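You operate a simulated robot arm through the tools that you are given. There is no shell and no other tool. Be economical: measure what you need, move in short steps, check, and stop when the job is done.

You run a simulated two-armed robot. Do the job below in one go: nothing can be reset, and whatever is moved stays where it is left.

Task
Take the grey end plate and leave it on the third shelf from the bottom of the column rack. Then take the green tensioner on the top of the square table and put it away on the shelf of the side bench. Then shut the bottom drawer of the side bench. Then take the purple block and leave it on the grey card on the top of the side bench. Then open the door of the high cupboard, fetch the bracket from the top of the side bench and set it on the high cupboard of the tall rack and shut the door again. Then stack the can marked "grease" from the top of the side bench on top of the can that says "wax". The order counts. Set down upright: green tensioner, bracket.

The check looks at the end state, three seconds after you hand in, the way a careful person would. Anything else that was tipped, shoved, dropped, spilled or broken makes it a failure.

Robot
Two 7-joint arms with two-finger grippers on one trunk, on a base that drives. Base frame: it is fixed to the floor where the robot stands at the start and does not move with it; the origin is under the middle of the robot, x ahead of it, y to its left, z up. Lengths are in mm, angles in degrees, forces in N, time in s.
The left shoulder is at the start at [70, 139, 1370], the right one opposite. With the tool pointing down near the work surface each hand reaches from about 100 to 680 mm from the robot's upright axis, wherever it stands, measured 20 degrees to its own side. Places, roughly: blue can, grey can, teal can [7250, 2000, 750]; bottom drawer of the side bench [6900, 1500, 600]; bracket (6x8x7 cm) [7000, 2100, 800]; door of the high cupboard [7200, -1800, 1800]; green tensioner (3x4x6 cm) [4000, 1400, 800]; grey card [7000, 1750, 750]; grey end plate (5x5x5 cm) [500, -200, 1200]; high cupboard of the tall rack [7400, -1800, 1600]; purple block (5x5x5 cm) [7100, 1300, 800]; shelf of the side bench [7200, 2100, 400]; third shelf of the column rack [-1100, 3600, 1000]. Payload 3.43 kg a hand.
The TCP of each hand is the grasp point between the finger pads, 30 mm short of the fingertips. In the tool frame z runs along the fingers and y along their closing line. Largest opening 104 mm; the body of the gripper starts 57 mm behind the TCP.
Orientation is that of the tool frame in the base frame, as a unit quaternion [w, x, y, z]. With the fingers straight down and closing along the base's y, the tool's x points along the base's -x, its y along +y and its z along -z.

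Tools
- The arms move only by the tool nudge_tool. It takes "left_motion", "right_motion" or both (then of equal length, played together; a hand with none holds still); each is a list of rows, each an object of numbers (a shift or turn left out is 0, a gripper value left out holds the last): "tx", "ty", "tz": the shift along the tool's x, y, z in m; "rx", "ry", "rz": the turn, a rotation vector about the tool's x, y, z in degrees. In form: [{"tx": .., "ty": .., "tz": .., "rx": .., "ry": .., "rz": ..}, ...]. A call has 1 to 10 rows; each row shifts and turns the commanded pose from where the row before left it, along the tool's axes as they then stand. "left_hand" and "right_hand" are, for a hand that has rows, the finger opening in m, from 0 to 0.104, set as the call begins (left out, the last holds). A row lasts 0.2 s, in which the tool goes at most 50 mm and 8.6 degrees; a call with a longer step from one row to the next is refused whole, and so is a gripper value outside its range. Where a pose cannot be reached the arm comes as near as it can. A force on the tool above 40 N (or 10 N above the force at the start of the call, whichever is more), or a blocked arm, ends the call early, and 0.2 s more pass. The fingers move at their own pace (about 45 mm/s each) and stop on an object; they squeeze with about 42 N. The grip force told is the motor's: it shows also when the fingers shut on nothing. Time passes only in rows, and 0.2 s behind the last, so rows that do not move let the fingers close. It gives the time, the measured TCP pose, the force on the tool (base axes), the opening and the grip force at its end, in the units of the frame above (readings bear some noise), with the torque about the TCP (base axes, N m) and any sound that the robot's microphone picked up.
- Cameras (640 x 400 px; columns grow to the right, rows downward): "scene" is now at [120.7, -28.4, 1605.1]; the picture's right is [-0.30, -0.95, 0.00], its down [-0.54, 0.17, -0.83] and it looks along [0.79, -0.25, -0.56] (base axes); focal length 257 px, centre (320, 200). "left" rides on the left gripper at [67, -18, -90] in its tool frame; the picture's right is [0.25, 0.97, 0.00], its down [-0.73, 0.19, -0.66] and it looks along [-0.64, 0.17, 0.75] (tool axes); focal length 218 px, centre (320, 200). "right" rides on the right gripper at [67, 18, -90] in its tool frame; the picture's right is [-0.25, 0.97, 0.00], its down [-0.73, -0.19, -0.66] and it looks along [-0.64, -0.17, 0.75] (tool axes); focal length 218 px, centre (320, 200). There is no depth. A picture from a camera that has moved, and an enlarged one, comes with that camera's place and axes in the base frame and with its lens. The place of the scene camera against the robot may be out by one fixed shift of up to 18 mm in any direction.
- camera(camera): a new picture of that camera. The clock stands still meanwhile.
- lift_body(by): slides the trunk up (or, below 0, down) by that many mm; the arms and the scene camera ride with it, the base frame stays. It gives what a move gives, with no picture.
- drive_base(legs): drives the robot by 1 to 6 legs, each [ahead, left, turn to the left] in mm, mm and degrees, along the robot's own axes; the way and the turn of a leg run together, so that a leg with both is an arc; at most 1500 mm and 180 degrees a leg. The arms and the cameras ride along, it lands a little off, and it stops where it bumps. It gives what a move gives.
- head_to(pan, tilt): turns the head with the scene camera to pan (to the left, within 86 degrees either way) and tilt (down, from -29 to 69), counted from straight ahead of the robot. It gives what a move gives.
- zoom(camera, box): a new picture of the part [left, top, right, bottom] of that camera's present view, enlarged. The clock stands still meanwhile.
- job_done(): hands the job in; it is judged then, once.

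Work in short steps. Places have to be worked out from the pictures, the camera data and where the tool is seen: move nearer, look again, correct. Check each grasp and each placing, and mend what went wrong. You have 196 turns and 184 pictures in all, those below and enlarged ones among them. Open the grippers and draw the arms clear of the work before you hand the job in, unless the task says otherwise; then end with one line.

The tools are called as name(argument=value, ...) on one line, values as JSON. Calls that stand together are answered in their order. nudge_tool: Moves the arms, as the interface text tells. Its arguments: {"type":"object","properties":{"left_motion":{"type":"array"},"left_hand":{"type":"number"},"right_motion":{"type":"array"},"right_hand":{"type":"number"}},"required":[]} The other tools are called the same way: lift_body (by) slides the trunk up or down; drive_base (legs) drives the base; head_to (pan, tilt) turns the head that bears the scene camera; camera (camera) takes a picture; zoom (camera, box) takes an enlarged picture of a part of a camera's view; job_done () hands the job in.

At the start:

```text
t: 0.0
left_ee_pos: [443.5, 9.1, 1413.4]
left_ee_rot: [0.0, 0.0, 1.0, -0.001]
left_force: [0.3, 0.5, 0.1]
left_moment: [0.0, 0.02, -0.01]
left_gripper_width: 103.9
left_grasp_force: 0.0
right_ee_pos: [468.5, -411.0, 1390.0]
right_ee_rot: [0.001, 0.0, 1.0, 0.0]
right_force: [0.8, -0.9, 0.5]
right_moment: [0.04, -0.02, 0.01]
right_gripper_width: 103.9
right_grasp_force: 0.1
trunk travel left (down, up): [-865.0, 75.0]
robot x, y, heading: [2.5, -0.3, -0.3]
head pan, tilt: [-17.3, 34.2]
```

scene: 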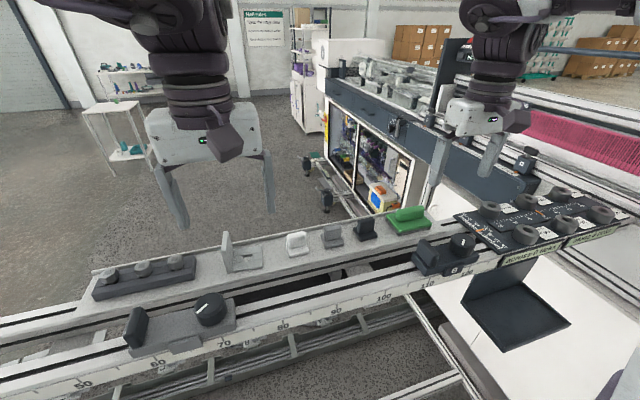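
right: 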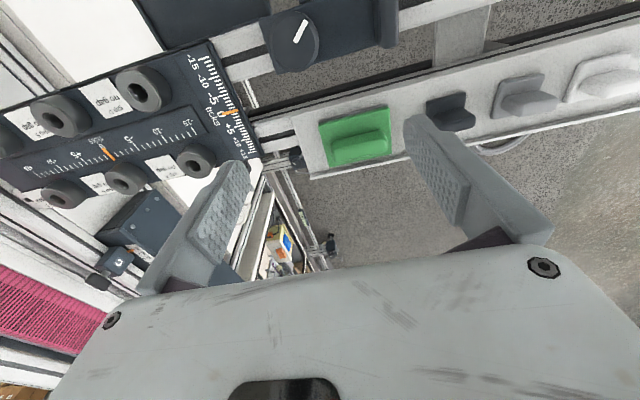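
left: 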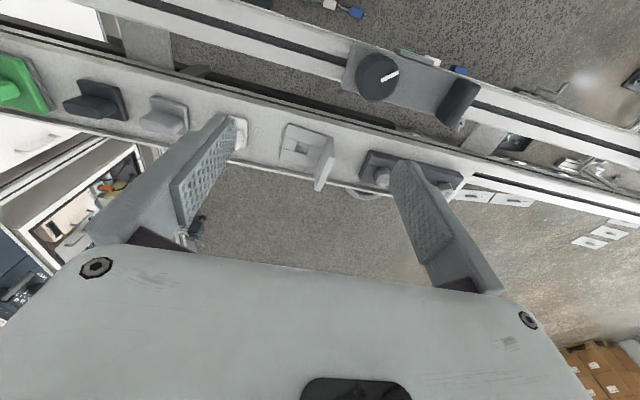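

The rail ahead carries several end plates in different colours. I zoom in to tell the grey one apart.

zoom(camera="scene", box=[200, 190, 480, 290])

zoom(camera="left", box=[0, 40, 480, 240])

```text
2.29 times, centred on (340, 240) of scene
camera zoom: at [120.7, -28.4, 1605.1], right [-0.3, -0.95, 0.0], down [-0.54, 0.17, -0.83], along [0.79, -0.25, -0.56], focal length 588 px, centre (274, 109)
```

zoom: 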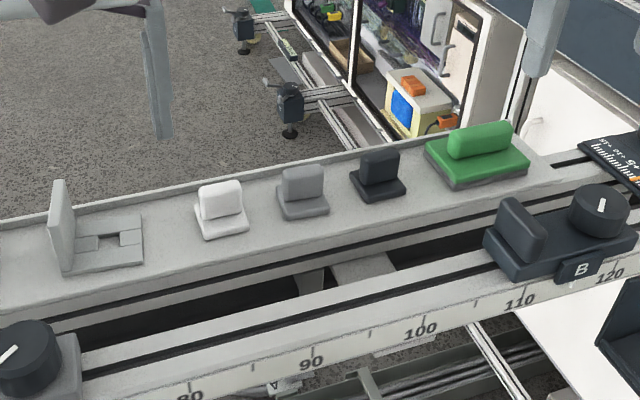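

```text
1.33 times, centred on (240, 140) of left
camera zoom: at [377.7, -9.1, 1504.1], right [-0.25, 0.97, 0.0], down [0.73, 0.19, 0.66], along [0.64, 0.17, -0.75], focal length 291 px, centre (427, 280)
```

zoom: 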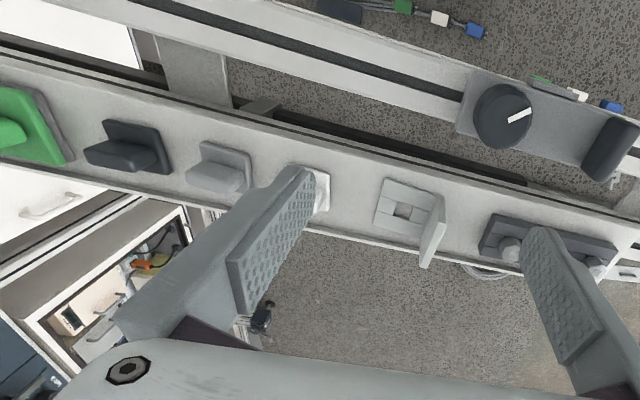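

Triangulating from the scene and left cameras puts the grey plate at about [544, -194, 1195], with neighbours about 87 mm either side along y. I move the right hand above it with a narrower opening.

nudge_tool(right_motion=[{"tx": -0.0125, "ty": 0.036, "tz": 0.008}, {"tx": -0.0125, "ty": 0.036, "tz": 0.008}, {"tx": -0.0125, "ty": 0.036, "tz": 0.008}, {"tx": -0.0125, "ty": 0.036, "tz": 0.008}, {"tx": -0.0125, "ty": 0.036, "tz": 0.008}, {"tx": -0.0125, "ty": 0.036, "tz": 0.008}, {}], right_hand=0.075)

camera(camera="right")

camera(camera="scene")

```text
t: 1.6
left_ee_pos: [445.3, 7.9, 1413.4]
left_ee_rot: [-0.001, 0.0, 1.0, 0.001]
left_force: [0.6, 0.3, -1.2]
left_moment: [-0.05, 0.03, 0.0]
left_gripper_width: 104.1
left_grasp_force: 0.1
right_ee_pos: [489.9, -226.2, 1303.1]
right_ee_rot: [0.002, 0.0, 1.0, 0.001]
right_force: [-0.4, 0.2, 0.4]
right_moment: [0.01, -0.01, 0.0]
right_gripper_width: 74.8
right_grasp_force: 0.2
right hand out of reach, approached as far as the arm can: row 2, 3, 4, 5, 6
trunk travel left (down, up): [-865.0, 75.0]
robot x, y, heading: [2.1, -2.2, -0.0]
head pan, tilt: [-17.3, 34.2]
```

```text
178 pictures are left
camera right: at [422.2, -209.3, 1392.3], right [0.25, 0.97, 0.0], down [0.73, -0.19, 0.66], along [0.64, -0.16, -0.75], focal length 218 px, centre (320, 200)
```

right: 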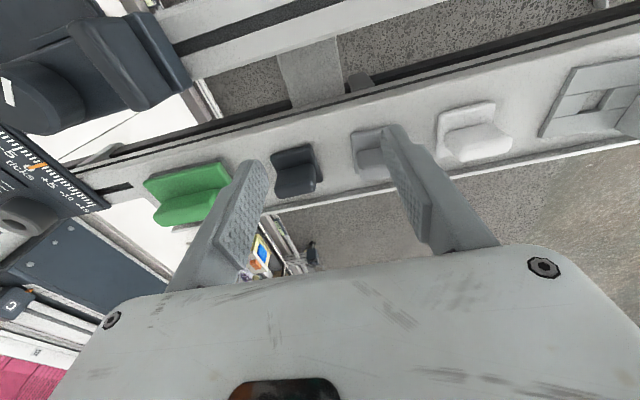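

```text
177 pictures are left
camera scene: at [120.5, -28.8, 1605.1], right [-0.3, -0.95, 0.0], down [-0.54, 0.17, -0.83], along [0.79, -0.25, -0.56], focal length 257 px, centre (320, 200)
```

scene: 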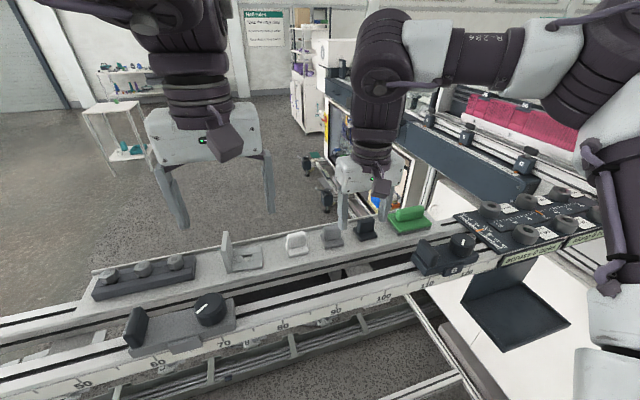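

The right arm stopped short at [490, -226, 1303]. I try the remaining shift again, a small amount first.

nudge_tool(right_motion=[{"tx": -0.018, "ty": 0.011}, {"tx": -0.018, "ty": 0.011}, {"tx": -0.018, "ty": 0.01}, {}])

```text
t: 2.6
left_ee_pos: [445.0, 9.5, 1413.6]
left_ee_rot: [0.0, 0.0, 1.0, -0.001]
left_force: [0.0, 0.3, -0.6]
left_moment: [0.04, -0.01, 0.03]
left_gripper_width: 103.9
left_grasp_force: 0.1
right_ee_pos: [504.0, -227.9, 1281.1]
right_ee_rot: [0.002, 0.001, 1.0, 0.002]
right_force: [0.6, 0.2, 0.7]
right_moment: [-0.01, 0.04, 0.02]
right_gripper_width: 75.0
right_grasp_force: 0.0
right hand out of reach, approached as far as the arm can: row 1, 2, 3
trunk travel left (down, up): [-865.0, 75.0]
robot x, y, heading: [0.4, 3.1, -0.0]
head pan, tilt: [-17.3, 34.2]
```

It trades height for reach, so the wrist is near its limit. Raising the trunk by 70 mm should ease the geometry.

lift_body(by=70)

nudge_tool(right_motion=[{"tz": 0.035}, {"tz": 0.035}, {"tx": -0.018, "ty": 0.011}, {"tx": -0.018, "ty": 0.011}, {"tx": -0.004, "ty": 0.01}, {}])

```text
t: 3.7
left_ee_pos: [445.4, 9.4, 1482.6]
left_ee_rot: [-0.001, 0.0, 1.0, 0.0]
left_force: [0.2, -0.2, -0.2]
left_moment: [0.01, 0.04, 0.01]
left_gripper_width: 103.8
left_grasp_force: 0.0
right_ee_pos: [503.9, -228.1, 1351.8]
right_ee_rot: [0.002, 0.0, 1.0, 0.002]
right_force: [0.3, -0.4, 0.8]
right_moment: [-0.02, 0.0, 0.01]
right_gripper_width: 74.9
right_grasp_force: 0.0
trunk travel left (down, up): [-935.0, 5.0]
robot x, y, heading: [0.2, -3.8, 0.0]
head pan, tilt: [-17.3, 34.2]
```

```text
t: 5.1
left_ee_pos: [444.9, 9.7, 1483.1]
left_ee_rot: [0.0, 0.0, 1.0, 0.0]
left_force: [0.2, 0.0, 0.4]
left_moment: [0.01, -0.01, 0.01]
left_gripper_width: 104.1
left_grasp_force: 0.0
right_ee_pos: [524.8, -215.9, 1275.9]
right_ee_rot: [0.003, 0.0, 1.0, 0.003]
right_force: [0.1, 0.5, -0.3]
right_moment: [0.04, 0.03, 0.0]
right_gripper_width: 74.9
right_grasp_force: 0.0
right hand out of reach, approached as far as the arm can: row 4, 5
trunk travel left (down, up): [-935.0, 5.0]
robot x, y, heading: [-1.4, 1.2, 0.1]
head pan, tilt: [-17.3, 34.2]
```

At lower z it should reach further. I check the clearance over the plate from the right hand and the scene camera.

camera(camera="right")

zoom(camera="scene", box=[240, 150, 440, 290])

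```text
176 pictures are left
camera right: at [457.2, -198.7, 1365.8], right [0.25, 0.97, 0.01], down [0.72, -0.2, 0.66], along [0.64, -0.16, -0.75], focal length 218 px, centre (320, 200)
```

right: 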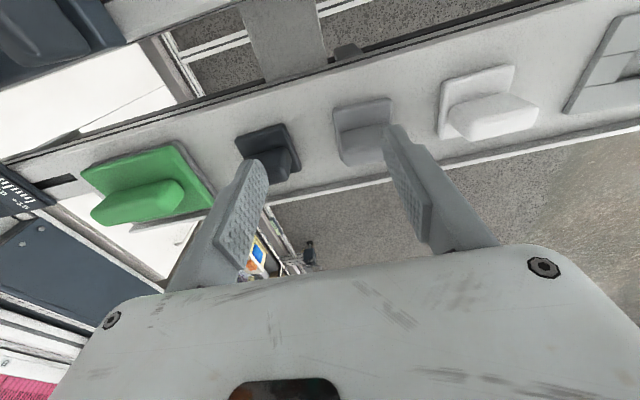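

```text
2.86 times, centred on (340, 220) of scene
camera zoom: at [121.1, -28.2, 1675.0], right [-0.3, -0.95, 0.0], down [-0.54, 0.17, -0.83], along [0.79, -0.25, -0.56], focal length 735 px, centre (263, 143)
```

zoom: 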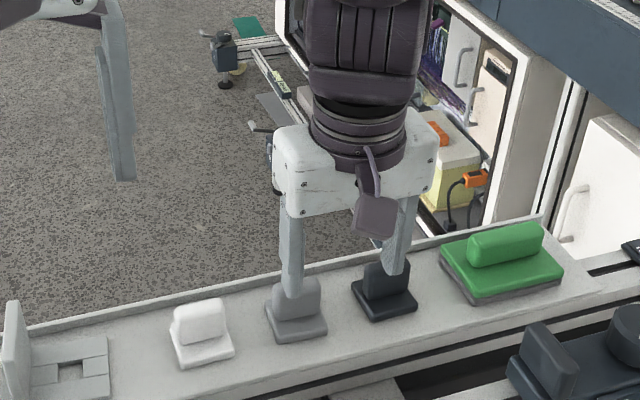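

By the hand camera, the plate centre is near y=-181 with the knob at about x=550. I shift y first while still above it, then go forward and down together, stopping above the base.

nudge_tool(right_motion=[{"ty": 0.018}, {"ty": 0.017}, {"tz": 0.012, "tx": -0.009}, {"tz": 0.012, "tx": -0.009}, {"tz": 0.01, "tx": -0.007}, {}])

camera(camera="right")

zoom(camera="scene", box=[240, 150, 440, 290])

```text
t: 6.5
left_ee_pos: [444.3, 10.5, 1483.8]
left_ee_rot: [0.001, 0.0, 1.0, 0.0]
left_force: [0.1, 0.4, 0.1]
left_moment: [0.03, 0.01, 0.0]
left_gripper_width: 103.9
left_grasp_force: 0.0
right_ee_pos: [519.3, -213.3, 1245.7]
right_ee_rot: [0.004, 0.0, 1.0, 0.004]
right_force: [1.5, -0.4, -0.4]
right_moment: [-0.01, -0.01, 0.02]
right_gripper_width: 74.9
right_grasp_force: 0.0
right hand out of reach, approached as far as the arm can: row 1, 2, 3, 4, 5
trunk travel left (down, up): [-935.0, 5.0]
robot x, y, heading: [-1.5, 0.1, -0.1]
head pan, tilt: [-17.3, 34.2]
```

```text
174 pictures are left
camera right: at [451.4, -196.2, 1334.5], right [0.25, 0.97, 0.01], down [0.73, -0.2, 0.66], along [0.64, -0.16, -0.75], focal length 218 px, centre (320, 200)
```

right: 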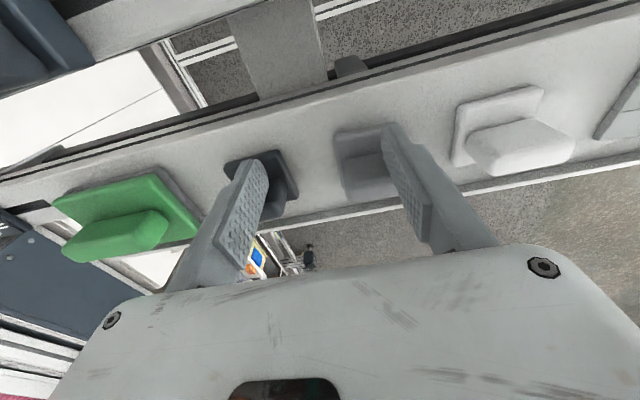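

```text
2.86 times, centred on (340, 220) of scene
camera zoom: at [120.8, -28.1, 1675.1], right [-0.3, -0.95, 0.0], down [-0.54, 0.17, -0.83], along [0.79, -0.25, -0.56], focal length 735 px, centre (263, 143)
```

zoom: 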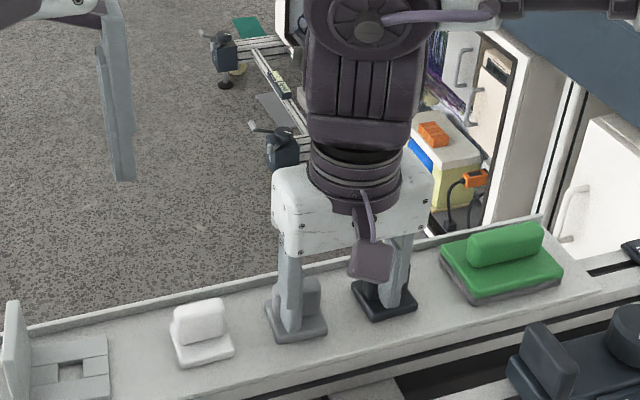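

The hand hit a joint limit rather than a reach limit, so the base must shift. I raise the hand clear, then strafe the base left 60 mm.

nudge_tool(right_motion=[{"tz": -0.035}, {"tz": -0.035}, {}])

drive_base(legs=[[0, 80, 0]])

nudge_tool(right_motion=[{"ty": -0.02, "tx": -0.01}, {"ty": -0.02, "tx": -0.01}, {}])

```text
t: 7.3
left_ee_pos: [445.0, 9.5, 1483.0]
left_ee_rot: [0.0, 0.0, 1.0, 0.0]
left_force: [-0.4, -0.9, -0.4]
left_moment: [0.0, 0.03, -0.03]
left_gripper_width: 104.0
left_grasp_force: 0.0
right_ee_pos: [514.6, -218.5, 1313.5]
right_ee_rot: [0.003, 0.001, 1.0, 0.003]
right_force: [1.0, -0.4, 1.1]
right_moment: [-0.02, -0.03, 0.02]
right_gripper_width: 74.9
right_grasp_force: 0.0
right hand out of reach, approached as far as the arm can: row 2
trunk travel left (down, up): [-935.0, 5.0]
robot x, y, heading: [3.0, 1.1, -0.1]
head pan, tilt: [-17.3, 34.2]
```

```text
t: 8.3
left_ee_pos: [444.6, 74.4, 1483.1]
left_ee_rot: [0.0, 0.001, 1.0, 0.005]
left_force: [0.1, -0.4, -0.2]
left_moment: [0.16, -0.01, -0.03]
left_gripper_width: 104.0
left_grasp_force: 0.1
right_ee_pos: [513.5, -150.5, 1311.0]
right_ee_rot: [0.002, 0.002, 1.0, 0.009]
right_force: [-0.1, -1.2, -0.7]
right_moment: [0.09, 0.04, -0.02]
right_gripper_width: 75.0
right_grasp_force: 0.1
trunk travel left (down, up): [-935.0, 5.0]
robot x, y, heading: [0.0, 80.0, -0.1]
head pan, tilt: [-17.3, 34.2]
```

```text
t: 9.2
left_ee_pos: [445.8, 84.9, 1483.2]
left_ee_rot: [-0.001, 0.002, 1.0, 0.0]
left_force: [-0.1, -0.4, 0.0]
left_moment: [0.01, -0.01, -0.02]
left_gripper_width: 104.0
left_grasp_force: 0.1
right_ee_pos: [533.2, -182.9, 1314.7]
right_ee_rot: [0.003, 0.001, 1.0, 0.003]
right_force: [-0.1, 0.1, 0.8]
right_moment: [-0.01, 0.03, 0.03]
right_gripper_width: 75.1
right_grasp_force: 0.0
trunk travel left (down, up): [-935.0, 5.0]
robot x, y, heading: [-3.1, 81.0, -0.2]
head pan, tilt: [-17.3, 34.2]
```

Now it reaches. I move to x≈548, descend to about 1260 and check.

nudge_tool(right_motion=[{"tx": -0.008, "tz": 0.025}, {"tx": -0.007, "tz": 0.025}, {}])

camera(camera="right")

zoom(camera="scene", box=[260, 150, 460, 290])

```text
t: 9.9
left_ee_pos: [443.7, 89.6, 1484.4]
left_ee_rot: [-0.001, 0.002, 1.0, 0.0]
left_force: [-0.4, 0.1, 0.1]
left_moment: [-0.01, -0.02, 0.02]
left_gripper_width: 103.7
left_grasp_force: 0.1
right_ee_pos: [548.0, -179.4, 1261.6]
right_ee_rot: [0.003, 0.002, 1.0, 0.004]
right_force: [0.6, -1.2, 0.0]
right_moment: [-0.04, -0.05, 0.0]
right_gripper_width: 75.1
right_grasp_force: 0.0
trunk travel left (down, up): [-935.0, 5.0]
robot x, y, heading: [2.2, 81.3, 0.2]
head pan, tilt: [-17.3, 34.2]
```

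```text
172 pictures are left
camera right: at [481.0, -162.3, 1350.9], right [0.26, 0.97, 0.01], down [0.72, -0.2, 0.66], along [0.64, -0.16, -0.75], focal length 218 px, centre (320, 200)
```

right: 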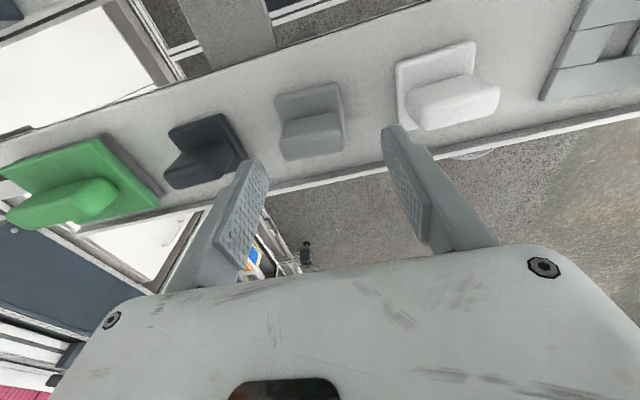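

```text
2.86 times, centred on (360, 220) of scene
camera zoom: at [120.3, 53.5, 1675.1], right [-0.3, -0.95, 0.0], down [-0.54, 0.17, -0.83], along [0.79, -0.25, -0.56], focal length 735 px, centre (206, 143)
```

zoom: 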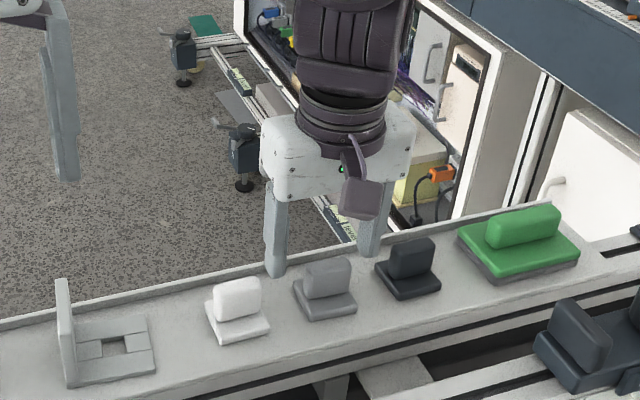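

The plate is centred within a few mm under the grasp axis. I descend to about 1212 with a small y correction.

nudge_tool(right_motion=[{"ty": -0.003, "tz": 0.017}, {"tz": 0.017}, {"tz": 0.016}, {}])

camera(camera="right")

zoom(camera="scene", box=[300, 190, 420, 274])

```text
t: 10.7
left_ee_pos: [441.8, 89.6, 1483.4]
left_ee_rot: [0.001, 0.002, 1.0, 0.001]
left_force: [-0.2, 0.8, -0.3]
left_moment: [0.01, 0.05, -0.02]
left_gripper_width: 103.9
left_grasp_force: 0.0
right_ee_pos: [547.3, -185.8, 1225.3]
right_ee_rot: [0.008, 0.005, 1.0, 0.001]
right_force: [-3.5, 0.6, 6.0]
right_moment: [-0.32, 0.26, -0.11]
right_gripper_width: 74.8
right_grasp_force: 0.0
trunk travel left (down, up): [-935.0, 5.0]
robot x, y, heading: [2.2, 80.6, -0.1]
head pan, tilt: [-17.3, 34.2]
stopped in row 3 (right hand): the force on the tool passed its limit at 50 N (the readings are from after the stop); the commanded pose is now the measured one
```

```text
170 pictures are left
camera right: at [478.9, -166.9, 1313.6], right [0.26, 0.97, 0.01], down [0.72, -0.2, 0.67], along [0.65, -0.17, -0.74], focal length 218 px, centre (320, 200)
```

right: 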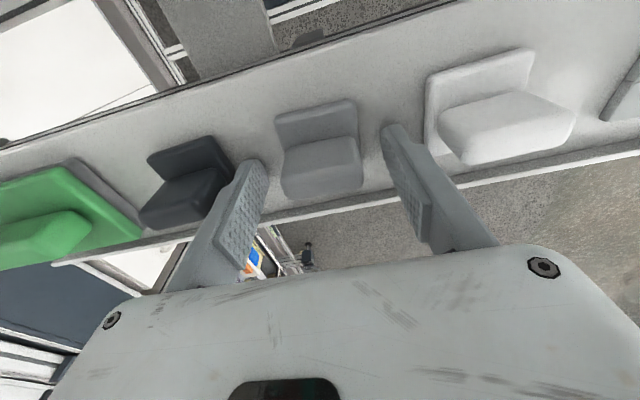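

```text
4.76 times, centred on (360, 232) of scene
camera zoom: at [116.1, 53.1, 1675.3], right [-0.3, -0.95, 0.0], down [-0.53, 0.17, -0.83], along [0.79, -0.25, -0.56], focal length 1225 px, centre (130, 48)
```

zoom: 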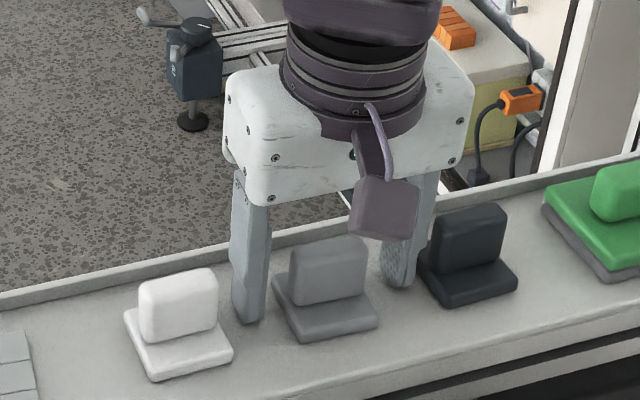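

The fingertips stopped at z≈1195, and the picture shows them at tray level between the plates, with the neighbours unmoved. The tray is therefore higher than I first judged. I back off 4 mm and close on the knob.

nudge_tool(right_motion=[{"tz": -0.004}, {}])

nudge_tool(right_motion=[{}, {}, {}, {}, {}], right_hand=0.02)

camera(camera="right")

```text
t: 11.3
left_ee_pos: [443.7, 88.7, 1482.8]
left_ee_rot: [0.0, 0.001, 1.0, 0.0]
left_force: [0.0, -0.7, -0.5]
left_moment: [-0.02, -0.01, 0.0]
left_gripper_width: 103.9
left_grasp_force: 0.0
right_ee_pos: [550.1, -186.3, 1227.2]
right_ee_rot: [0.007, 0.005, 1.0, 0.0]
right_force: [0.0, 1.1, 0.5]
right_moment: [0.01, -0.02, 0.02]
right_gripper_width: 75.1
right_grasp_force: 0.2
trunk travel left (down, up): [-935.0, 5.0]
robot x, y, heading: [0.4, 80.0, -0.4]
head pan, tilt: [-17.3, 34.2]
```

```text
t: 12.5
left_ee_pos: [445.2, 86.2, 1482.3]
left_ee_rot: [-0.002, 0.002, 1.0, -0.001]
left_force: [0.1, -0.6, 0.6]
left_moment: [0.01, 0.03, -0.02]
left_gripper_width: 104.0
left_grasp_force: 0.0
right_ee_pos: [551.1, -186.3, 1227.5]
right_ee_rot: [0.006, 0.004, 1.0, 0.001]
right_force: [0.1, -0.8, -0.2]
right_moment: [-0.02, 0.02, 0.01]
right_gripper_width: 43.5
right_grasp_force: 42.3
trunk travel left (down, up): [-935.0, 5.0]
robot x, y, heading: [0.1, 82.2, -0.0]
head pan, tilt: [-17.3, 34.2]
```

```text
168 pictures are left
camera right: at [483.3, -168.3, 1315.5], right [0.26, 0.97, 0.01], down [0.72, -0.2, 0.67], along [0.64, -0.17, -0.75], focal length 218 px, centre (320, 200)
```

right: 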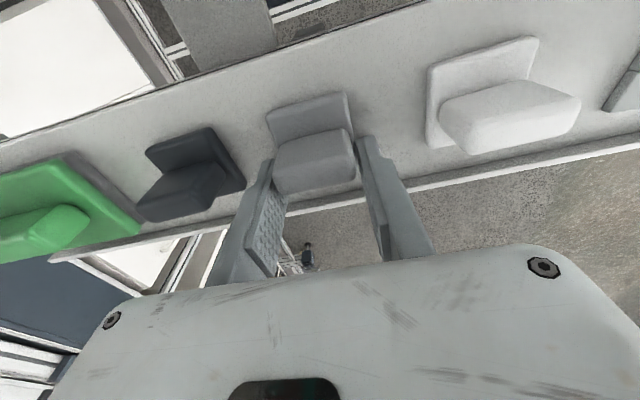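

It's gripped at 43.5 mm. I lift it clear.

nudge_tool(right_motion=[{"tz": -0.03}, {"tz": -0.03, "tx": 0.01}, {"tz": -0.02, "tx": 0.03}, {"tz": 0, "tx": 0.04}, {"tz": 0, "tx": 0.04}, {}])

camera(camera="right")

head_to(pan=80, tilt=25)

camera(camera="scene")

```text
t: 13.9
left_ee_pos: [444.5, 87.1, 1482.1]
left_ee_rot: [0.0, 0.002, 1.0, 0.0]
left_force: [-0.6, 0.3, -0.2]
left_moment: [-0.02, 0.0, 0.04]
left_gripper_width: 104.0
left_grasp_force: 0.1
right_ee_pos: [428.2, -188.1, 1304.4]
right_ee_rot: [0.005, 0.004, 1.0, 0.0]
right_force: [0.6, -0.4, -0.6]
right_moment: [0.0, 0.03, 0.03]
right_gripper_width: 43.4
right_grasp_force: 42.0
trunk travel left (down, up): [-935.0, 5.0]
robot x, y, heading: [0.7, 81.5, -0.2]
head pan, tilt: [-17.3, 34.2]
```

```text
167 pictures are left
camera right: at [359.6, -170.6, 1392.6], right [0.26, 0.97, 0.01], down [0.72, -0.2, 0.67], along [0.64, -0.17, -0.75], focal length 218 px, centre (320, 200)
```

right: 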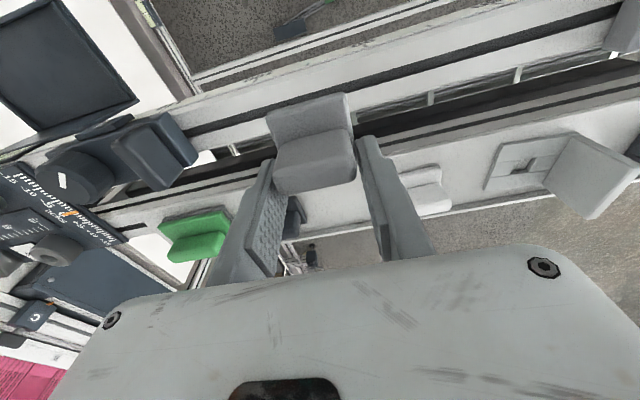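

```text
t: 15.7
left_ee_pos: [444.4, 88.5, 1482.9]
left_ee_rot: [0.0, 0.002, 1.0, 0.0]
left_force: [-0.4, 0.7, -0.2]
left_moment: [0.01, -0.01, 0.0]
left_gripper_width: 104.1
left_grasp_force: 0.0
right_ee_pos: [427.3, -189.3, 1303.0]
right_ee_rot: [0.006, 0.004, 1.0, 0.001]
right_force: [0.1, 0.0, -0.3]
right_moment: [0.01, 0.03, 0.02]
right_gripper_width: 43.6
right_grasp_force: 41.4
trunk travel left (down, up): [-935.0, 5.0]
robot x, y, heading: [2.2, 81.3, -0.2]
head pan, tilt: [80.0, 25.0]
```

```text
166 pictures are left
camera scene: at [52.8, 169.0, 1689.7], right [0.98, -0.18, 0.0], down [-0.08, -0.42, -0.91], along [0.16, 0.89, -0.42], focal length 257 px, centre (320, 200)
```

scene: 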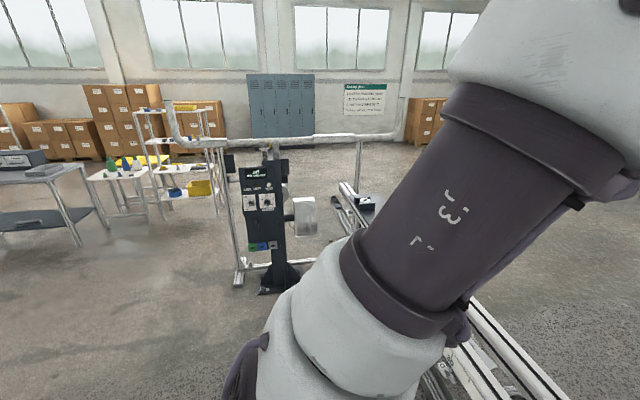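

The plate is held well and clear of the tray. The column rack is the open white unit with yellow bins to the left. I turn left in place to face it and look at the route.

drive_base(legs=[[-150, 0, 0], [0, 0, 100]])

head_to(pan=15, tilt=20)

camera(camera="scene")

```text
t: 21.2
left_ee_pos: [-236.9, 517.8, 1482.5]
left_ee_rot: [0.001, 0.766, -0.642, 0.0]
left_force: [-0.1, -0.2, 0.1]
left_moment: [0.02, 0.01, 0.0]
left_gripper_width: 103.9
left_grasp_force: 0.2
right_ee_pos: [39.7, 548.7, 1303.4]
right_ee_rot: [-0.003, 0.765, -0.644, -0.005]
right_force: [1.0, -0.1, -0.8]
right_moment: [-0.03, 0.0, 0.0]
right_gripper_width: 43.7
right_grasp_force: 41.8
trunk travel left (down, up): [-935.0, 5.0]
robot x, y, heading: [-148.6, 83.6, 100.2]
head pan, tilt: [80.0, 25.0]
```

```text
t: 22.6
left_ee_pos: [-235.7, 518.2, 1482.3]
left_ee_rot: [-0.001, 0.766, -0.643, -0.001]
left_force: [-0.3, 0.7, -1.1]
left_moment: [0.03, -0.02, 0.02]
left_gripper_width: 104.1
left_grasp_force: 0.1
right_ee_pos: [37.8, 549.7, 1303.7]
right_ee_rot: [-0.003, 0.765, -0.644, -0.006]
right_force: [0.5, -0.5, -1.0]
right_moment: [0.02, 0.02, 0.0]
right_gripper_width: 43.5
right_grasp_force: 42.2
trunk travel left (down, up): [-935.0, 5.0]
robot x, y, heading: [-148.3, 80.9, 100.4]
head pan, tilt: [15.0, 20.0]
```

```text
165 pictures are left
camera scene: at [-211.7, 213.4, 1697.7], right [0.91, 0.43, 0.0], down [0.15, -0.31, -0.94], along [-0.4, 0.85, -0.34], focal length 257 px, centre (320, 200)
```

scene: 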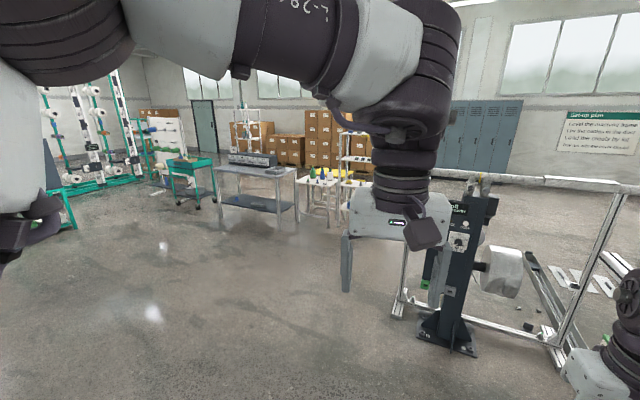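

The way is clear left of the control stand. I drive to about (-1200, 2000), facing the rack.

drive_base(legs=[[1037, 346, 0], [1037, 346, 0], [0, 0, -10.3]])

head_to(pan=0, tilt=25)

camera(camera="scene")

```text
t: 34.2
left_ee_pos: [-1206.6, 2470.8, 1482.4]
left_ee_rot: [0.0, 0.711, -0.703, 0.002]
left_force: [0.1, -0.7, -0.5]
left_moment: [0.0, -0.03, 0.0]
left_gripper_width: 104.0
left_grasp_force: 0.0
right_ee_pos: [-930.0, 2456.9, 1303.9]
right_ee_rot: [-0.005, 0.709, -0.705, -0.004]
right_force: [-0.2, -0.6, -0.7]
right_moment: [0.03, -0.03, -0.03]
right_gripper_width: 43.6
right_grasp_force: 41.5
trunk travel left (down, up): [-935.0, 5.0]
robot x, y, heading: [-1188.6, 2027.1, 90.5]
head pan, tilt: [15.0, 20.0]
```

```text
t: 35.0
left_ee_pos: [-1203.5, 2469.7, 1482.3]
left_ee_rot: [0.001, 0.711, -0.703, 0.001]
left_force: [0.1, -0.3, -1.2]
left_moment: [-0.01, 0.05, 0.02]
left_gripper_width: 104.3
left_grasp_force: 0.1
right_ee_pos: [-927.2, 2457.3, 1303.7]
right_ee_rot: [-0.003, 0.71, -0.705, -0.005]
right_force: [-0.1, 0.0, -0.7]
right_moment: [0.01, 0.0, -0.02]
right_gripper_width: 43.5
right_grasp_force: 42.0
trunk travel left (down, up): [-935.0, 5.0]
robot x, y, heading: [-1189.8, 2029.2, 90.7]
head pan, tilt: [0.0, 25.0]
```

```text
164 pictures are left
camera scene: at [-1205.6, 2166.4, 1689.7], right [1.0, 0.01, 0.0], down [0.01, -0.42, -0.91], along [-0.01, 0.91, -0.42], focal length 257 px, centre (320, 200)
```

scene: 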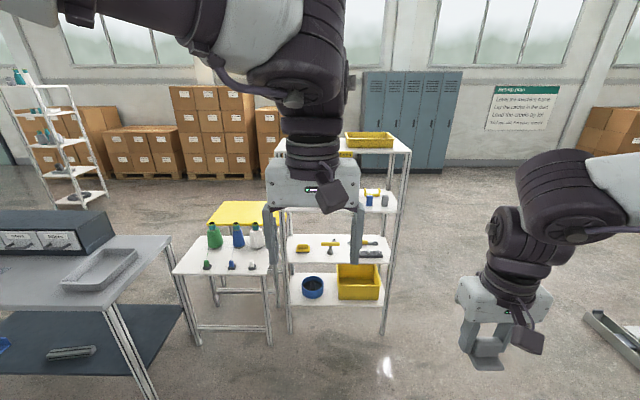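

The rack has four shelves; the third has small items on it and lies behind my left gripper in this view. I move the left arm aside and look again.

nudge_tool(left_motion=[{"ty": 0.045, "tx": 0.015}, {"ty": 0.045, "tx": 0.015}, {"ty": 0.045, "tx": 0.015}, {"ty": 0.045, "tx": 0.015}, {"ty": 0.045, "tx": 0.015}, {"ty": 0.045, "tx": 0.015}, {}])

zoom(camera="scene", box=[250, 110, 450, 235])

```text
t: 36.6
left_ee_pos: [-1364.7, 2368.6, 1402.5]
left_ee_rot: [0.001, 0.711, -0.703, -0.001]
left_force: [0.4, -0.3, 0.0]
left_moment: [0.02, 0.0, 0.01]
left_gripper_width: 103.9
left_grasp_force: 0.1
left hand out of reach, approached as far as the arm can: row 3, 4, 5, 6
right_ee_pos: [-925.2, 2457.1, 1303.8]
right_ee_rot: [-0.003, 0.709, -0.705, -0.006]
right_force: [0.0, -0.1, -0.5]
right_moment: [-0.01, -0.03, -0.01]
right_gripper_width: 43.8
right_grasp_force: 42.1
trunk travel left (down, up): [-935.0, 5.0]
robot x, y, heading: [-1191.6, 2026.5, 90.7]
head pan, tilt: [0.0, 25.0]
```

```text
3.20 times, centred on (350, 172) of scene
camera zoom: at [-1203.7, 2166.6, 1689.6], right [1.0, 0.01, 0.0], down [0.0, -0.42, -0.91], along [-0.01, 0.91, -0.42], focal length 823 px, centre (224, 288)
```

zoom: 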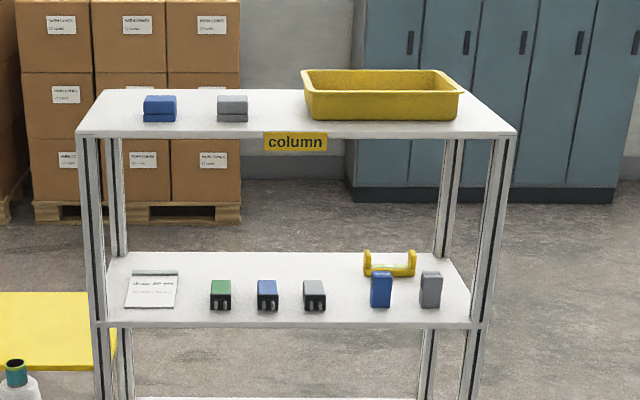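

Third shelf: there is a free spot at its front edge, between the grey clip and the tall blue item (x≈-1005), with the shelf at about z=1015 and its front at about y=3470. I drive 800 mm ahead, then tilt the tool.

drive_base(legs=[[800, 0, -0.6]])

nudge_tool(right_motion=[{"ry": -8, "tz": 0.03}, {"ry": -8, "tz": 0.03}, {"ry": -8, "tz": 0.03}, {"tz": 0.03}, {"tz": 0.02}, {}])

camera(camera="right")

camera(camera="scene")

```text
t: 40.9
left_ee_pos: [-1360.6, 3168.1, 1402.8]
left_ee_rot: [0.0, -0.706, 0.708, 0.001]
left_force: [-0.9, -0.2, 0.8]
left_moment: [0.03, 0.02, 0.02]
left_gripper_width: 104.1
left_grasp_force: 0.0
right_ee_pos: [-919.4, 3248.1, 1305.0]
right_ee_rot: [0.004, -0.703, 0.711, 0.005]
right_force: [-0.7, 0.5, -0.1]
right_moment: [0.01, 0.02, -0.01]
right_gripper_width: 43.8
right_grasp_force: 42.2
trunk travel left (down, up): [-935.0, 5.0]
robot x, y, heading: [-1197.4, 2820.4, 89.6]
head pan, tilt: [0.0, 25.0]
```

```text
t: 42.2
left_ee_pos: [-1360.0, 3169.5, 1402.5]
left_ee_rot: [0.0, -0.705, 0.709, 0.001]
left_force: [0.1, 0.1, 0.0]
left_moment: [0.0, -0.01, 0.0]
left_gripper_width: 104.0
left_grasp_force: 0.0
right_ee_pos: [-918.9, 3285.4, 1172.0]
right_ee_rot: [0.152, -0.686, 0.695, 0.152]
right_force: [-0.1, 0.9, -0.4]
right_moment: [0.01, 0.01, 0.0]
right_gripper_width: 43.3
right_grasp_force: 42.0
trunk travel left (down, up): [-935.0, 5.0]
robot x, y, heading: [-1190.6, 2822.5, 89.4]
head pan, tilt: [0.0, 25.0]
```

```text
162 pictures are left
camera right: at [-936.2, 3186.5, 1224.9], right [-0.96, 0.24, 0.11], down [0.2, 0.38, 0.9], along [0.18, 0.89, -0.42], focal length 218 px, centre (320, 200)
```

right: 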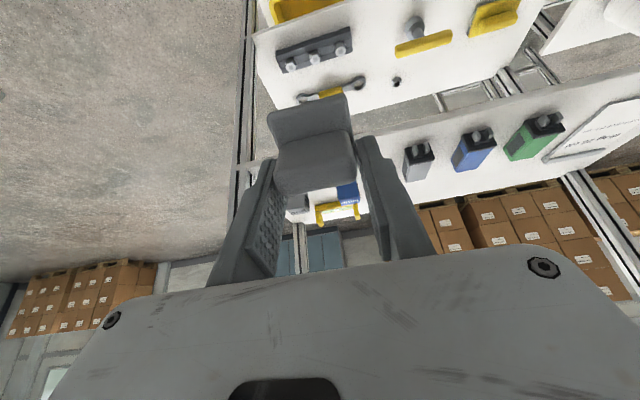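

```text
161 pictures are left
camera scene: at [-1203.3, 2963.1, 1689.8], right [1.0, -0.01, 0.0], down [0.0, -0.42, -0.91], along [0.01, 0.91, -0.42], focal length 257 px, centre (320, 200)
```

scene: 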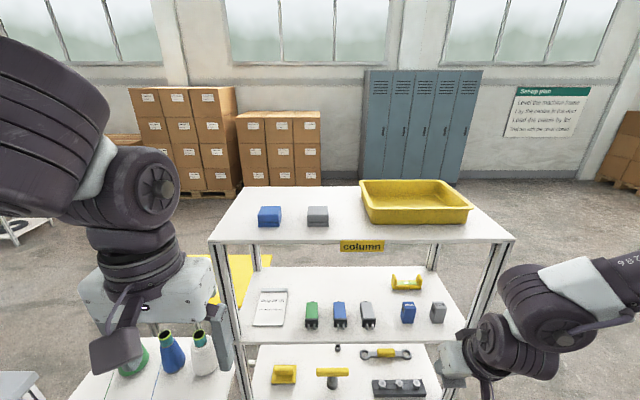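

The gap centre is near x=-988, the shelf's front edge at about y=3458 and its surface at about z=1005, with items starting 55 mm behind the edge. I drive another 130 mm ahead and shift the hand to the gap.

drive_base(legs=[[130, 0, 0.5]])

nudge_tool(right_motion=[{"ty": 0.035}, {"ty": 0.034}, {}])

camera(camera="right")

camera(camera="scene")

```text
t: 43.5
left_ee_pos: [-1361.9, 3292.7, 1403.4]
left_ee_rot: [-0.002, 0.708, -0.707, -0.002]
left_force: [0.0, -1.3, 0.6]
left_moment: [0.02, 0.01, -0.01]
left_gripper_width: 104.2
left_grasp_force: 0.1
right_ee_pos: [-920.2, 3412.4, 1174.3]
right_ee_rot: [0.152, -0.689, 0.692, 0.154]
right_force: [0.7, -0.7, -0.4]
right_moment: [0.03, 0.0, 0.01]
right_gripper_width: 43.9
right_grasp_force: 42.0
trunk travel left (down, up): [-935.0, 5.0]
robot x, y, heading: [-1188.4, 2950.5, 90.2]
head pan, tilt: [0.0, 25.0]
```

```text
t: 44.3
left_ee_pos: [-1359.2, 3299.7, 1403.4]
left_ee_rot: [0.001, 0.707, -0.707, 0.0]
left_force: [-0.3, 0.1, 0.2]
left_moment: [0.0, 0.05, -0.02]
left_gripper_width: 103.9
left_grasp_force: 0.0
right_ee_pos: [-964.2, 3434.0, 1166.3]
right_ee_rot: [0.148, -0.69, 0.692, 0.153]
right_force: [0.7, -0.8, -0.1]
right_moment: [-0.02, 0.01, 0.06]
right_gripper_width: 43.4
right_grasp_force: 42.2
right hand out of reach, approached as far as the arm can: row 2
trunk travel left (down, up): [-935.0, 5.0]
robot x, y, heading: [-1189.5, 2950.6, 89.6]
head pan, tilt: [0.0, 25.0]
```

```text
160 pictures are left
camera right: at [-980.7, 3334.7, 1220.2], right [-0.97, 0.23, 0.11], down [0.2, 0.39, 0.9], along [0.16, 0.89, -0.42], focal length 218 px, centre (320, 200)
```

right: 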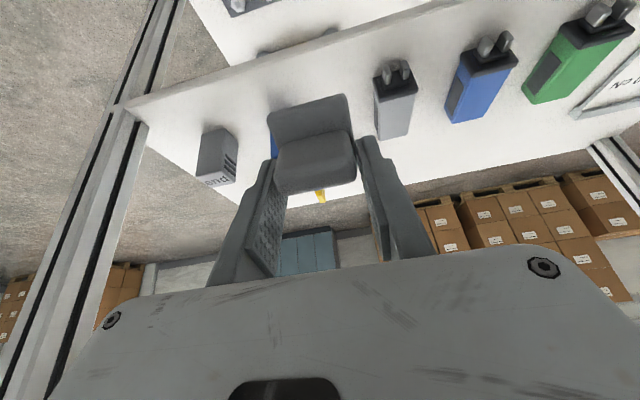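

```text
159 pictures are left
camera scene: at [-1201.8, 3094.4, 1689.6], right [1.0, 0.0, 0.0], down [0.0, -0.42, -0.91], along [0.0, 0.91, -0.42], focal length 257 px, centre (320, 200)
```

scene: 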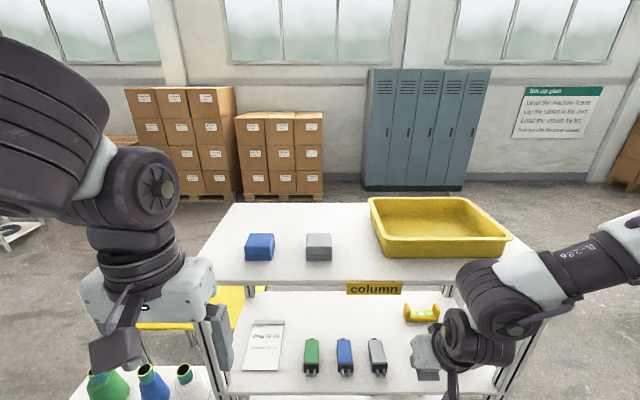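

It hit the inward joint limit again, so I strafe the base left 40 mm. Then I line up at x≈-980, y≈3475.

drive_base(legs=[[0, 45, 0]])

nudge_tool(right_motion=[{"ty": -0.02}, {"tz": 0.02}, {}])

```text
t: 45.2
left_ee_pos: [-1394.9, 3299.9, 1403.9]
left_ee_rot: [-0.004, -0.706, 0.708, 0.004]
left_force: [2.2, 0.4, -0.1]
left_moment: [0.0, 0.13, -0.01]
left_gripper_width: 104.0
left_grasp_force: 0.1
right_ee_pos: [-1000.5, 3433.9, 1164.5]
right_ee_rot: [0.145, -0.69, 0.692, 0.156]
right_force: [1.1, -0.1, 0.0]
right_moment: [0.03, 0.09, 0.06]
right_gripper_width: 43.5
right_grasp_force: 42.1
trunk travel left (down, up): [-935.0, 5.0]
robot x, y, heading: [-1235.8, 2950.0, 90.2]
head pan, tilt: [0.0, 25.0]
```

```text
t: 46.0
left_ee_pos: [-1402.7, 3299.5, 1403.5]
left_ee_rot: [0.0, -0.707, 0.707, 0.001]
left_force: [-0.4, 0.6, -0.2]
left_moment: [-0.03, 0.03, 0.02]
left_gripper_width: 104.0
left_grasp_force: 0.0
right_ee_pos: [-987.4, 3440.9, 1148.8]
right_ee_rot: [0.149, -0.69, 0.692, 0.152]
right_force: [1.1, 0.0, -0.8]
right_moment: [0.02, 0.01, 0.0]
right_gripper_width: 44.0
right_grasp_force: 41.6
trunk travel left (down, up): [-935.0, 5.0]
robot x, y, heading: [-1234.5, 2952.3, 90.0]
head pan, tilt: [0.0, 25.0]
```

Now I go forward and down to just above the shelf (TCP about [-980, 3478, 1072]) and look.

nudge_tool(right_motion=[{"tz": 0.021, "tx": -0.001, "ty": -0.003}, {"tz": 0.021, "tx": -0.001, "ty": -0.003}, {"tz": 0.021, "tx": -0.001, "ty": -0.001}, {"tz": 0.021}, {}])

camera(camera="right")

camera(camera="left")

zoom(camera="scene", box=[280, 270, 520, 400])

```text
t: 47.2
left_ee_pos: [-1404.2, 3300.0, 1403.0]
left_ee_rot: [0.0, -0.707, 0.707, 0.0]
left_force: [-0.2, 0.0, -0.1]
left_moment: [-0.04, 0.02, 0.0]
left_gripper_width: 103.7
left_grasp_force: 0.1
right_ee_pos: [-964.5, 3470.3, 1096.8]
right_ee_rot: [0.148, -0.69, 0.692, 0.153]
right_force: [0.5, 0.4, -0.3]
right_moment: [0.01, -0.01, -0.04]
right_gripper_width: 43.7
right_grasp_force: 42.3
right hand out of reach, approached as far as the arm can: row 3, 4
trunk travel left (down, up): [-935.0, 5.0]
robot x, y, heading: [-1235.2, 2953.3, 89.7]
head pan, tilt: [0.0, 25.0]
```

```text
158 pictures are left
camera right: at [-981.6, 3372.0, 1150.4], right [-0.97, 0.23, 0.11], down [0.2, 0.39, 0.9], along [0.16, 0.89, -0.42], focal length 218 px, centre (320, 200)
```

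right: 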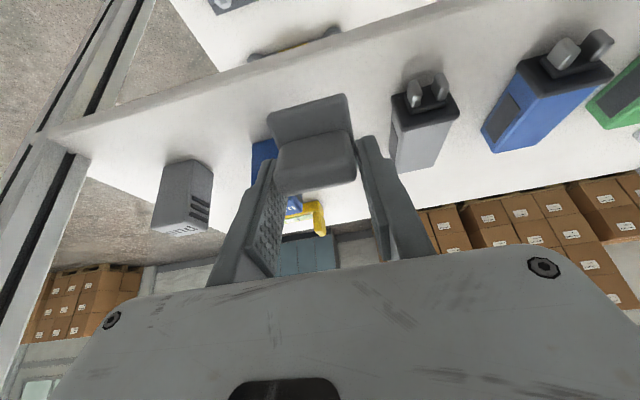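

```text
157 pictures are left
camera left: at [-1387.4, 3231.4, 1494.2], right [-0.97, -0.25, 0.0], down [-0.19, 0.73, 0.66], along [-0.17, 0.64, -0.75], focal length 218 px, centre (320, 200)
```

left: 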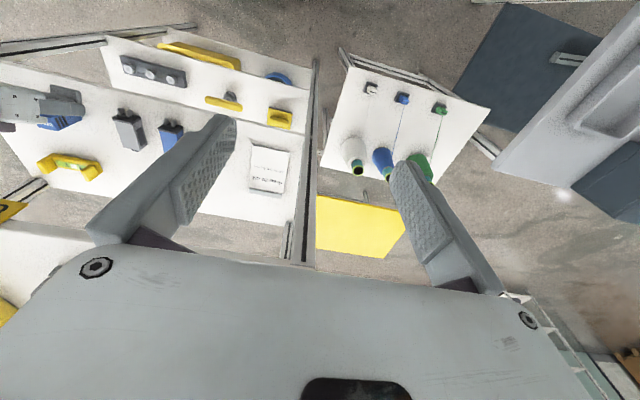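

```text
2.67 times, centred on (400, 335) of scene
camera zoom: at [-1248.1, 3094.6, 1689.6], right [1.0, 0.0, 0.0], down [0.0, -0.42, -0.91], along [0.0, 0.91, -0.42], focal length 686 px, centre (107, -160)
```

zoom: 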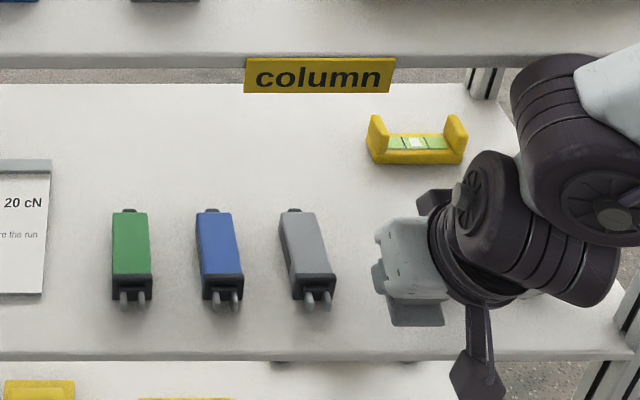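

It's the same lateral limit. I back off a little, strafe the base further left, then set the hand from there.

drive_base(legs=[[-60, 0, 0], [0, 80, 0]])

nudge_tool(right_motion=[{"ty": -0.032}, {"ty": -0.032}, {}])

drive_base(legs=[[80, 0, 0]])

```text
t: 48.9
left_ee_pos: [-1473.5, 3244.0, 1402.8]
left_ee_rot: [-0.005, -0.706, 0.709, 0.003]
left_force: [0.8, 0.2, 0.7]
left_moment: [-0.03, 0.11, -0.02]
left_gripper_width: 104.0
left_grasp_force: 0.0
right_ee_pos: [-1034.6, 3412.4, 1093.2]
right_ee_rot: [0.144, -0.689, 0.693, 0.155]
right_force: [0.9, 0.8, -0.4]
right_moment: [-0.01, 0.07, 0.02]
right_gripper_width: 43.5
right_grasp_force: 42.4
trunk travel left (down, up): [-935.0, 5.0]
robot x, y, heading: [-1316.2, 2891.8, 90.1]
head pan, tilt: [0.0, 25.0]
```

```text
t: 49.7
left_ee_pos: [-1484.2, 3240.5, 1403.0]
left_ee_rot: [0.0, -0.706, 0.708, 0.001]
left_force: [-0.4, 0.4, -0.4]
left_moment: [-0.02, -0.05, 0.0]
left_gripper_width: 104.0
left_grasp_force: 0.2
right_ee_pos: [-978.3, 3410.1, 1098.7]
right_ee_rot: [0.147, -0.69, 0.692, 0.152]
right_force: [-1.2, 0.5, -1.3]
right_moment: [-0.03, -0.02, -0.01]
right_gripper_width: 43.5
right_grasp_force: 42.0
trunk travel left (down, up): [-935.0, 5.0]
robot x, y, heading: [-1313.5, 2896.1, 89.7]
head pan, tilt: [0.0, 25.0]
```

```text
t: 50.7
left_ee_pos: [-1485.4, 3317.9, 1402.7]
left_ee_rot: [0.001, -0.706, 0.708, 0.001]
left_force: [-0.5, -0.7, 1.1]
left_moment: [-0.04, 0.0, -0.01]
left_gripper_width: 104.0
left_grasp_force: 0.0
right_ee_pos: [-978.2, 3487.9, 1100.3]
right_ee_rot: [0.149, -0.69, 0.692, 0.154]
right_force: [-0.4, 0.0, -0.6]
right_moment: [0.0, 0.05, -0.01]
right_gripper_width: 43.8
right_grasp_force: 42.1
trunk travel left (down, up): [-935.0, 5.0]
robot x, y, heading: [-1313.1, 2968.1, 89.8]
head pan, tilt: [0.0, 25.0]
```

TCP is at [-978, 3488, 1100]. I descend straight to about 1062 and check.

nudge_tool(right_motion=[{"tz": 0.015, "tx": 0.011}, {"tz": 0.015, "tx": 0.011}, {}])

camera(camera="right")

zoom(camera="scene", box=[320, 270, 560, 400])

```text
t: 51.5
left_ee_pos: [-1485.0, 3317.6, 1402.7]
left_ee_rot: [-0.001, -0.706, 0.708, 0.0]
left_force: [0.5, -0.3, 0.3]
left_moment: [0.01, 0.01, 0.01]
left_gripper_width: 104.2
left_grasp_force: 0.2
right_ee_pos: [-977.5, 3481.8, 1067.2]
right_ee_rot: [0.149, -0.689, 0.693, 0.153]
right_force: [0.0, 0.9, 1.5]
right_moment: [-0.04, -0.04, 0.01]
right_gripper_width: 43.5
right_grasp_force: 41.8
right hand out of reach, approached as far as the arm can: row 2
trunk travel left (down, up): [-935.0, 5.0]
robot x, y, heading: [-1315.5, 2972.3, 89.5]
head pan, tilt: [0.0, 25.0]
```

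```text
155 pictures are left
camera right: at [-995.2, 3384.6, 1119.3], right [-0.97, 0.23, 0.11], down [0.2, 0.39, 0.9], along [0.17, 0.89, -0.42], focal length 218 px, centre (320, 200)
```

right: 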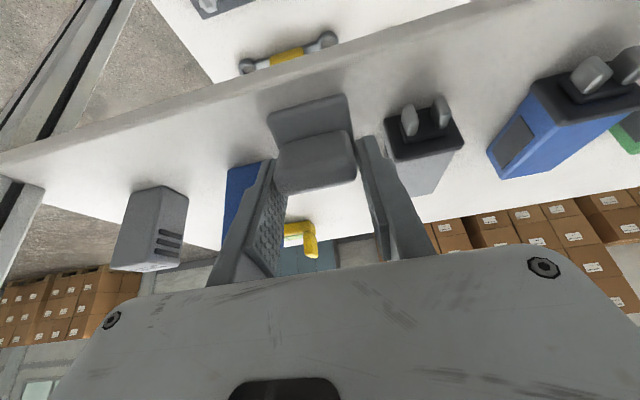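

```text
2.67 times, centred on (440, 335) of scene
camera zoom: at [-1328.5, 3113.8, 1689.6], right [1.0, 0.0, 0.0], down [0.0, -0.42, -0.91], along [0.0, 0.91, -0.42], focal length 686 px, centre (0, -160)
```

zoom: 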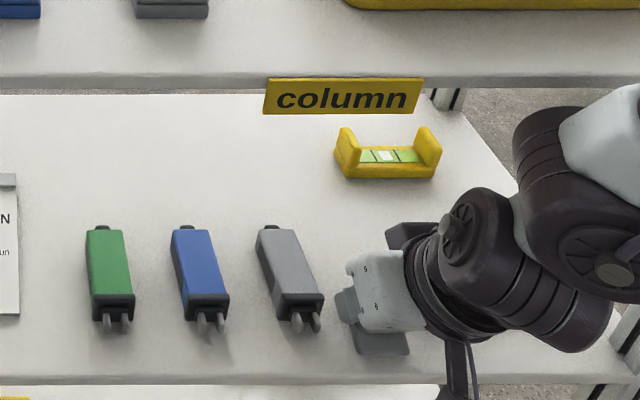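

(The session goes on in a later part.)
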